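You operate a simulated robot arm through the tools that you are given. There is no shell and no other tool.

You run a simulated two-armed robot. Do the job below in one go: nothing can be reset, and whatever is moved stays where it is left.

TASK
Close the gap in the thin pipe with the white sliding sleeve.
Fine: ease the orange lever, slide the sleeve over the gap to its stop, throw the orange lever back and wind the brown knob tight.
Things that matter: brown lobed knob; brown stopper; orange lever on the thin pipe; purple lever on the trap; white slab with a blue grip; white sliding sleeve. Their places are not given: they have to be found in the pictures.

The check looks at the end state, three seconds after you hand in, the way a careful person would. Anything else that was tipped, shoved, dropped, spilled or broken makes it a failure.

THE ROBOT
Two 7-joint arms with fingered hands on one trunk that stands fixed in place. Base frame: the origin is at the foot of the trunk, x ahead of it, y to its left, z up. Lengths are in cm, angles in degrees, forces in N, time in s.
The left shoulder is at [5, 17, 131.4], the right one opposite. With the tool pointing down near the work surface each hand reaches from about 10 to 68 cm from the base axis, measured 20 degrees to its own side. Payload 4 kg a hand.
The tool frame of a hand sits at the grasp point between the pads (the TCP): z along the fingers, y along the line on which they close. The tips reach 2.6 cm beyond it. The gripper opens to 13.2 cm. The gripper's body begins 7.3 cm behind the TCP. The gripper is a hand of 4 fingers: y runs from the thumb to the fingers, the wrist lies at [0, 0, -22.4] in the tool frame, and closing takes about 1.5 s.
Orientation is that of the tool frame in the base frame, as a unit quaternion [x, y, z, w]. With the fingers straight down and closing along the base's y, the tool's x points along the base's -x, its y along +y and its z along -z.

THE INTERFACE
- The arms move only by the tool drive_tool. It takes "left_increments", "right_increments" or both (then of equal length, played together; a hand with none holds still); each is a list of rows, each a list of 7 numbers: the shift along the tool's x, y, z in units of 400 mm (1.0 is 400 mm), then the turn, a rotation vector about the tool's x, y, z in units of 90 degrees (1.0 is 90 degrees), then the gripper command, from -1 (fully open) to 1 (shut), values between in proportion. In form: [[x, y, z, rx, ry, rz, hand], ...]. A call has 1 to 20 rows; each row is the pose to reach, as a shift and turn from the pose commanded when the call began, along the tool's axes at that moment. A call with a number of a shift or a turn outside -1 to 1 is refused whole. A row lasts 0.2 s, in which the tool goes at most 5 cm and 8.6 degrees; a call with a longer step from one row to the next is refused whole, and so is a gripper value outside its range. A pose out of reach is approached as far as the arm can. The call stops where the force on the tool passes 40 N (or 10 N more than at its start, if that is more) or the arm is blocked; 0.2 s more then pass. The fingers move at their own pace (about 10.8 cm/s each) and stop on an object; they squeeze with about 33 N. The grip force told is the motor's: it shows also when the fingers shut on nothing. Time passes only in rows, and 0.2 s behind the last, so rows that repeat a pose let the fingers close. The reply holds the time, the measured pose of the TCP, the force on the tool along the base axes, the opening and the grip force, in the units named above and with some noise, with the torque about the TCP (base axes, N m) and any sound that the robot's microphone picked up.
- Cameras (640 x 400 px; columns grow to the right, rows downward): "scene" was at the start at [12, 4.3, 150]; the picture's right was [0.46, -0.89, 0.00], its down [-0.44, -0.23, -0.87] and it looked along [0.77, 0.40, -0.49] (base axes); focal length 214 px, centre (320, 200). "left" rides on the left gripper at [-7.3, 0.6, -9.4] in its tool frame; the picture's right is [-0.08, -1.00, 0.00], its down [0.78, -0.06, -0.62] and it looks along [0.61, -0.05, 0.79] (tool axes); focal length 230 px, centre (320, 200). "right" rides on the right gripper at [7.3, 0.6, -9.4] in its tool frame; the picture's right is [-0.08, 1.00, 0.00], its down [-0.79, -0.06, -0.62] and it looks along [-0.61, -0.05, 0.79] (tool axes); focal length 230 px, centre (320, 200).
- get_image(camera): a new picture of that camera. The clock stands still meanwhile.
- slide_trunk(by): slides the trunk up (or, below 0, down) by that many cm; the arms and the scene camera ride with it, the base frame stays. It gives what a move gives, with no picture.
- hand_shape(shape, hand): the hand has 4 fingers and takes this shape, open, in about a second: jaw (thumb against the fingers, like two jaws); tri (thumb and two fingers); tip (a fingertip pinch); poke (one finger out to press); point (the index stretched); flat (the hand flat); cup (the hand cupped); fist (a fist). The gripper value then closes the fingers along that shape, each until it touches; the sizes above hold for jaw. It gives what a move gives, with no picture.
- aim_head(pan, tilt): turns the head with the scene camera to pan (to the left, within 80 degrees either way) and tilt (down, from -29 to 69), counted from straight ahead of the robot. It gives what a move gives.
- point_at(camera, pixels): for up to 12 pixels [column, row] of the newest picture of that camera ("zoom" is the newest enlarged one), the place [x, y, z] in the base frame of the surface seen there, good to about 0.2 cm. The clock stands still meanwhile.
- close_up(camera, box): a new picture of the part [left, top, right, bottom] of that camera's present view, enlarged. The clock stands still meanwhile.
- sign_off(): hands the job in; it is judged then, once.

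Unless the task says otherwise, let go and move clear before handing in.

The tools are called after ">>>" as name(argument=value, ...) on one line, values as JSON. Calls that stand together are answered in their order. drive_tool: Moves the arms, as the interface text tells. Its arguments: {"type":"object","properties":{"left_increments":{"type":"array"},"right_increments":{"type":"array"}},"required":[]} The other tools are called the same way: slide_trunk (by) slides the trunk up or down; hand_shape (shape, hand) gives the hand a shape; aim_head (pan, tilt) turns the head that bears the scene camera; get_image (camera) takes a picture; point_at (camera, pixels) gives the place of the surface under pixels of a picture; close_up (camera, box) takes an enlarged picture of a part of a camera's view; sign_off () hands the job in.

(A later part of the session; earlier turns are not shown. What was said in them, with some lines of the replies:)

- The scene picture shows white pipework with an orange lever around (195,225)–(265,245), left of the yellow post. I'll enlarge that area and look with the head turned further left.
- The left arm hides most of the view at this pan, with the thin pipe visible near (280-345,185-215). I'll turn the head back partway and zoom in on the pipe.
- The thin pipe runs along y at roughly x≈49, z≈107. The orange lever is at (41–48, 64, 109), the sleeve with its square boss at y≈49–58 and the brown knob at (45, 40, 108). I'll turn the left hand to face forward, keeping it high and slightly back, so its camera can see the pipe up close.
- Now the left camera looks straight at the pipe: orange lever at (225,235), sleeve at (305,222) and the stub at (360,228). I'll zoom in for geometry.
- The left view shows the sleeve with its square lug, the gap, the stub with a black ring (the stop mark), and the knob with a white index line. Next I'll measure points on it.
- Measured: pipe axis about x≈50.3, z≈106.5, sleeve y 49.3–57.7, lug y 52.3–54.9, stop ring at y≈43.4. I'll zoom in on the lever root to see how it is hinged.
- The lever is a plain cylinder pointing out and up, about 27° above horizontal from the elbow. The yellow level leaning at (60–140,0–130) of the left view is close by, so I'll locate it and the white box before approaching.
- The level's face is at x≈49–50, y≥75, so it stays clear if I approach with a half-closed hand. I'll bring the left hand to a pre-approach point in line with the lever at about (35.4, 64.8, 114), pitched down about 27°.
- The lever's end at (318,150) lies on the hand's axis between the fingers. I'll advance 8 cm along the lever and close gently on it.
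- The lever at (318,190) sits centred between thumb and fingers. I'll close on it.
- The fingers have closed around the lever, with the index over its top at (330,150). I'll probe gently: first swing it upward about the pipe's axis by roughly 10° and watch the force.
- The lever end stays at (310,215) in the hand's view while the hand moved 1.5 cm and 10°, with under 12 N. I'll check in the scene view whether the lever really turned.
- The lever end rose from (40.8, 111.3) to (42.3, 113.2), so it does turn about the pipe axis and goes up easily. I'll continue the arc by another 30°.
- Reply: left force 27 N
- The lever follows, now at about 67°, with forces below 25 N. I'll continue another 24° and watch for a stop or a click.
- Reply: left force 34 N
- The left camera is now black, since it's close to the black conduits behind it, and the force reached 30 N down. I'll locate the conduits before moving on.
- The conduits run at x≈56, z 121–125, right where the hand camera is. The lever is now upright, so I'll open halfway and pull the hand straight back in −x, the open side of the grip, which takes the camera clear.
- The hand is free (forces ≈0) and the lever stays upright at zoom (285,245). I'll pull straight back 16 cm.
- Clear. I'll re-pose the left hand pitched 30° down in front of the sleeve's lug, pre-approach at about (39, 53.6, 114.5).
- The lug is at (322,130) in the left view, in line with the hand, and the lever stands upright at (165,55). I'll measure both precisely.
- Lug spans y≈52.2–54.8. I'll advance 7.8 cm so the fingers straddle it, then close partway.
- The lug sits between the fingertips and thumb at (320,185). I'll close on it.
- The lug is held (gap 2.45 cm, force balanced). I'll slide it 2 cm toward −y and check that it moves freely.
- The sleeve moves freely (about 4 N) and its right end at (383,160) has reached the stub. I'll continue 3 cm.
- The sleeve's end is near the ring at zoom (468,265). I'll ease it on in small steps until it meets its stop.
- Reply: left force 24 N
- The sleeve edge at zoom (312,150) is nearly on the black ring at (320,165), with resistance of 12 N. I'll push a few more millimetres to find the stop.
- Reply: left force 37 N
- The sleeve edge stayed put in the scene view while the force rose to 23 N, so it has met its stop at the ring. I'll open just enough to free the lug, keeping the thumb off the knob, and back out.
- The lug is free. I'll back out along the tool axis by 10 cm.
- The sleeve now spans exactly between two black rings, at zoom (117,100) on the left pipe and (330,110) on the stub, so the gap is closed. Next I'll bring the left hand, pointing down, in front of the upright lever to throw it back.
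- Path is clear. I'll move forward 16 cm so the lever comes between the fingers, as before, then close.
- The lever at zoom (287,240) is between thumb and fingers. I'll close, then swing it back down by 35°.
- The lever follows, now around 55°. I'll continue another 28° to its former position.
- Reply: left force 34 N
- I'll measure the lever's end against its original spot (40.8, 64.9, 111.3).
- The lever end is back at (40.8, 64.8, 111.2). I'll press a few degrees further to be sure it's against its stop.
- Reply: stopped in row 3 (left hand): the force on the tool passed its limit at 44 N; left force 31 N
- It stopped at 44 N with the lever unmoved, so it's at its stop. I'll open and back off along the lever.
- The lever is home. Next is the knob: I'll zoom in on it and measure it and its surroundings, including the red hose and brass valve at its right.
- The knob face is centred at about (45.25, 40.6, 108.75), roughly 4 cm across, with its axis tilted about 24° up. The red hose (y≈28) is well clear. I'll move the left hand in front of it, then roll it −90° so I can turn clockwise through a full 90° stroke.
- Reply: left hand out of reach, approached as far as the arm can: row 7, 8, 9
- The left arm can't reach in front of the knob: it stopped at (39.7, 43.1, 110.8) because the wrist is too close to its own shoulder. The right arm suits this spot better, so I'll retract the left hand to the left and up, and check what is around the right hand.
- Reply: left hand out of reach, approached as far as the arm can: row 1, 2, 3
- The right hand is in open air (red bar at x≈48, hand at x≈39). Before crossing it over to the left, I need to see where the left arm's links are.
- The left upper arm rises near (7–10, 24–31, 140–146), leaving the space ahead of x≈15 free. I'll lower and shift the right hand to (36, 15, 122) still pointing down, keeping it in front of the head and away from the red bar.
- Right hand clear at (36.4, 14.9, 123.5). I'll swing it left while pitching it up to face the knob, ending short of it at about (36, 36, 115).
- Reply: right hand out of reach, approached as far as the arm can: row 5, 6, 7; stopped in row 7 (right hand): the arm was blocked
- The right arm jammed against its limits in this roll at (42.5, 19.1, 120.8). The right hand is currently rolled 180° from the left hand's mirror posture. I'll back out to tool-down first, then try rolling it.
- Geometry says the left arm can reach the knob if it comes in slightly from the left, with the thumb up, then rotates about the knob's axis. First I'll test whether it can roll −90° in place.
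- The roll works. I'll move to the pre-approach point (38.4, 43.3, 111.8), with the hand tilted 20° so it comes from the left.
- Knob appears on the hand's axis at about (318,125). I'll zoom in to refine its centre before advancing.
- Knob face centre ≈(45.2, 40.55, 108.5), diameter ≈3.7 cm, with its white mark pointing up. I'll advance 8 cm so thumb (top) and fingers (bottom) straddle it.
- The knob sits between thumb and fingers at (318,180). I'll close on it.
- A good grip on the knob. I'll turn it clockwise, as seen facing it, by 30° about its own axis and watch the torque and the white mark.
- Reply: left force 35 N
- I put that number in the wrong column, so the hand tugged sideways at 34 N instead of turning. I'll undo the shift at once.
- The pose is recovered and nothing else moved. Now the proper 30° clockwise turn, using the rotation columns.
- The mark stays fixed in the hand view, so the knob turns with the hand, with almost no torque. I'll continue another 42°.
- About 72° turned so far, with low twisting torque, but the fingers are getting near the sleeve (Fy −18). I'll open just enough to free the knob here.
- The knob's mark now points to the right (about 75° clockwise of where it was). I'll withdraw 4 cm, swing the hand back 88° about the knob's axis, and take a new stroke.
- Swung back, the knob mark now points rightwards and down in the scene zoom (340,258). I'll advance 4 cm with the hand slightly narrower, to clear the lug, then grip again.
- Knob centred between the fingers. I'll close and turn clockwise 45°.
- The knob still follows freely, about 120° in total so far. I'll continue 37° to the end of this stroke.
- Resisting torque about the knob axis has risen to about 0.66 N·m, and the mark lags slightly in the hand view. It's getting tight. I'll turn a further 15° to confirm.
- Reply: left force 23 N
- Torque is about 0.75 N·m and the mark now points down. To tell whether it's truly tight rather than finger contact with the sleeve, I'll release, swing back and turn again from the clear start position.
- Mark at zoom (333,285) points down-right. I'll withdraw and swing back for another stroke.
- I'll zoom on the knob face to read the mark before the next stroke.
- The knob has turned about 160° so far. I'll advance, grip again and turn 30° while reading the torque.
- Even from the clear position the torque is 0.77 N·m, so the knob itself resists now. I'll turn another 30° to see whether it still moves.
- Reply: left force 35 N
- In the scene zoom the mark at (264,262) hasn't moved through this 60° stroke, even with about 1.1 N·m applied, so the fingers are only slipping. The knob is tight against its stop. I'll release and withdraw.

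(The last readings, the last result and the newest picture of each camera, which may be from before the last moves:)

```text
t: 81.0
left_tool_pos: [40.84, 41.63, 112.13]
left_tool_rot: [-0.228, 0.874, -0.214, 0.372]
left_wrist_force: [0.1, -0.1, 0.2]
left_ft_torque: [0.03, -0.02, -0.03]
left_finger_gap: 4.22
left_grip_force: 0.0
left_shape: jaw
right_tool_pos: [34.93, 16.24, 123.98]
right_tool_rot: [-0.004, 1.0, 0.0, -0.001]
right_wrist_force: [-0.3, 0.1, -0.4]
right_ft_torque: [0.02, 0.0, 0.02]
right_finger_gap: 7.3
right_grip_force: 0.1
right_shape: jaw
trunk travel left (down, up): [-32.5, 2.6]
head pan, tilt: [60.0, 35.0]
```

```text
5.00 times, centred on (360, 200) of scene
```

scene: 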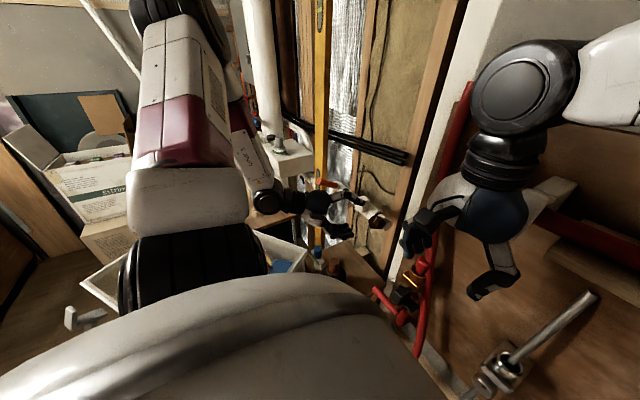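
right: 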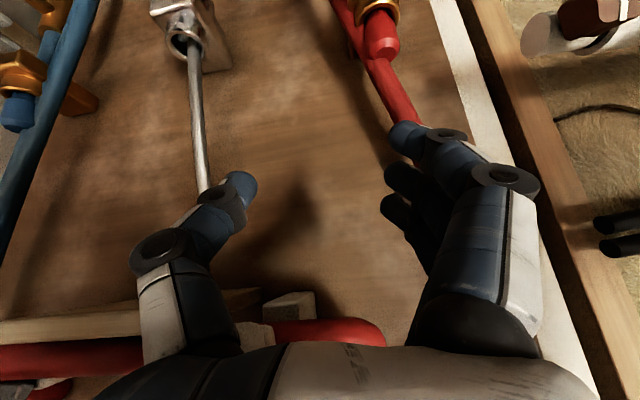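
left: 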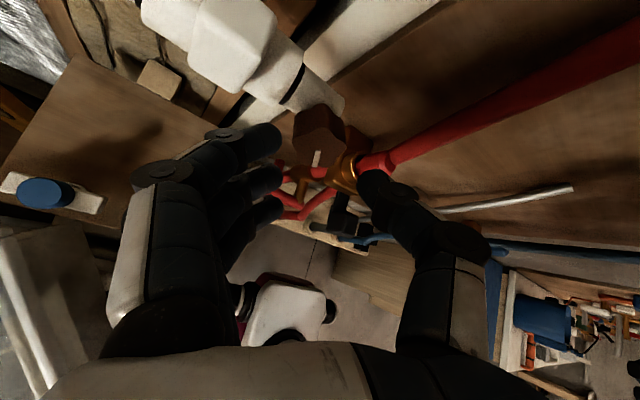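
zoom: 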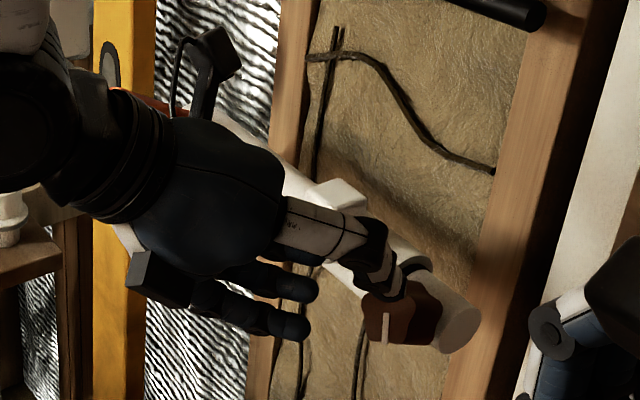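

Hand free. I'll move the left hand away up and to the left, then inspect everything.

>>> drive_tool(left_increments=[[-0.022, 0.0325, -0.0445, 0, 0, 0, 0], [-0.044, 0.065, -0.089, 0, 0, 0, 0], [-0.066, 0.0975, -0.1335, 0, 0, 0, 0], [-0.088, 0.13, -0.178, 0, 0, 0, 0], [-0.11, 0.1625, -0.2225, 0, 0, 0, 0], [-0.131, 0.195, -0.267, 0, 0, 0, 0], [-0.153, 0.2275, -0.3115, 0, 0, 0, 0], [-0.175, 0.26, -0.356, 0, 0, 0, 0], [-0.197, 0.2925, -0.4, 0, 0, 0, 0], [-0.219, 0.325, -0.445, 0, 0, 0, 0], [-0.219, 0.325, -0.445, 0, 0, 0, 0]])

>>> aim_head(pan=36, tilt=35)

>>> get_image(camera="scene")

>>> close_up(camera="scene", box=[210, 160, 330, 240])

>>> get_image(camera="left")

```text
t: 83.4
left_tool_pos: [29.85, 60.64, 121.21]
left_tool_rot: [-0.226, 0.874, -0.215, 0.372]
left_wrist_force: [-1.0, 1.0, 0.1]
left_ft_torque: [0.0, 0.02, 0.03]
left_finger_gap: 6.53
left_grip_force: 0.0
left_shape: jaw
right_tool_pos: [34.74, 16.18, 123.98]
right_tool_rot: [-0.004, 1.0, 0.0, 0.0]
right_wrist_force: [0.3, -0.2, 0.8]
right_ft_torque: [-0.03, 0.0, -0.02]
right_finger_gap: 7.3
right_grip_force: 0.0
right_shape: jaw
trunk travel left (down, up): [-32.5, 2.6]
head pan, tilt: [60.0, 35.0]
```

```text
t: 84.3
left_tool_pos: [29.73, 60.71, 121.13]
left_tool_rot: [-0.227, 0.874, -0.214, 0.372]
left_wrist_force: [0.1, 0.0, 0.3]
left_ft_torque: [-0.01, -0.02, -0.03]
left_finger_gap: 6.51
left_grip_force: 0.1
left_shape: jaw
right_tool_pos: [34.75, 16.2, 123.96]
right_tool_rot: [-0.003, 1.0, 0.0, 0.0]
right_wrist_force: [-0.2, 0.2, 0.2]
right_ft_torque: [0.0, 0.02, 0.0]
right_finger_gap: 7.28
right_grip_force: 0.0
right_shape: jaw
trunk travel left (down, up): [-32.5, 2.6]
head pan, tilt: [36.0, 35.0]
```

```text
taken
```

scene: 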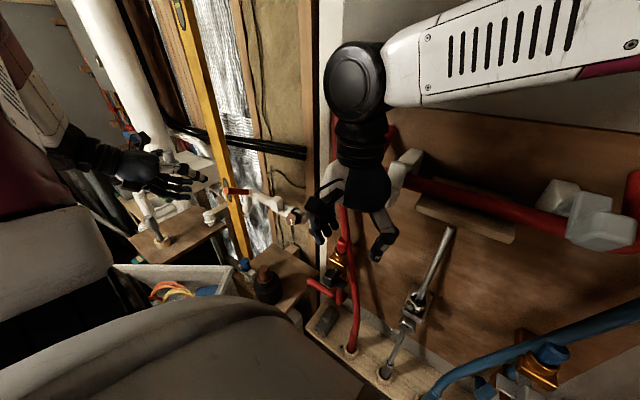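

```text
5.00 times, centred on (270, 200) of scene
```

zoom: 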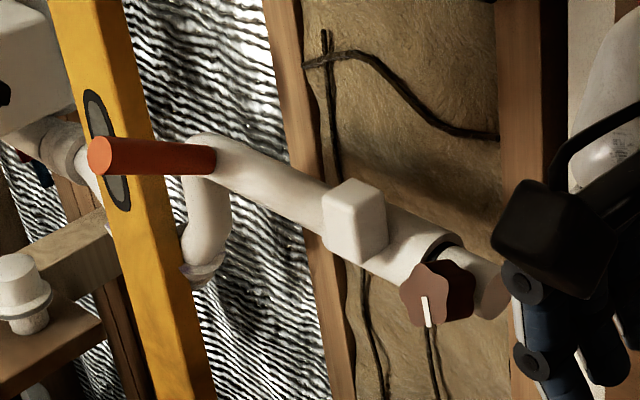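

```text
taken
```

left: 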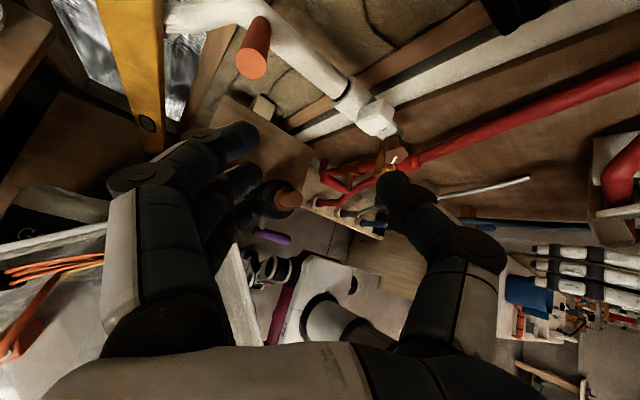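

All looks in place: the lever is at its original angle, the sleeve is over the gap, and the knob mark points down. I'll do a close check of both sleeve ends and the coordinates.

>>> close_up(camera="left", box=[310, 60, 430, 180])

>>> close_up(camera="scene", box=[255, 180, 315, 230])

>>> point_at(camera="zoom", pixels=[[180, 165], [230, 170], [320, 200], [370, 220], [390, 235], [420, 240], [300, 250], [345, 290], [120, 120]])

```text
3.33 times, centred on (370, 120) of left
```

zoom: 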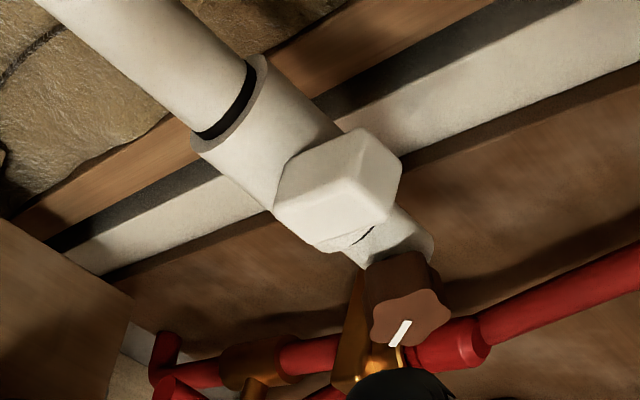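

```text
8.00 times, centred on (285, 205) of scene
```

zoom: 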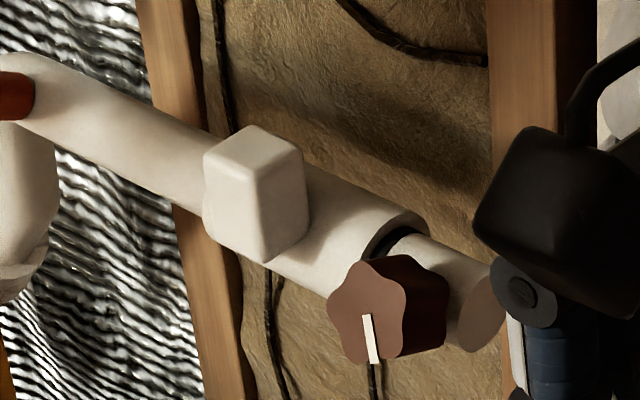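

```text
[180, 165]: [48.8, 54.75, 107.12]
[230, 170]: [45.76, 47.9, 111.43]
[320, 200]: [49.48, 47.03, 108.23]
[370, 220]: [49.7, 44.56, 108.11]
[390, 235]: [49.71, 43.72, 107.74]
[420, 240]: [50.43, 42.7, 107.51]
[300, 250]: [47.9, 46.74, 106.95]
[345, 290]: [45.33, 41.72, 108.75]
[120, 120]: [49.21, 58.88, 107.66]
```

Both sleeve ends sit exactly on their rings (right edge y≈43.9, ring at 43.7). The lever is back at its original position, the knob is tight, and both hands are free with zero force. I'll hand in.

>>> sign_off()

```text
The job is handed in.
```

The gap in the thin pipe is closed and I've handed the job in; the check's result hasn't come back.

- **Orange lever, easing:** I swung it up about 63° about the pipe's axis, and the sleeve then slid freely.
- **Sleeve:** I slid it about 6 cm until it met its stop. Its ends now line up with the two black rings, with the right edge at y≈43.9 and the ring at 43.7.
- **Orange lever, throwing back:** I returned it to its starting position and pressed it against its stop.
- **Brown knob:** I wound it clockwise about 160°. On the last 60° stroke it did not move under about 1.1 N·m, so I took that as tight.

- **Sideways tug on the knob:** one mistyped command pulled the knob sideways at about 34 N for a moment. I undid it straight away, and the pictures showed no change to the pipe or sleeve.
- **Left hand at the black conduits:** at the top of the lever swing the hand's camera was right up against them and its picture went black. The force read zero once I let go of the lever.
- **Right arm:** I tried it for the knob, but it couldn't reach, so the left hand did the winding. It is still pointing down in open air at about (35, 16, 124).

Both hands are open and clear. I saw nothing tipped or shifted in the final pictures.
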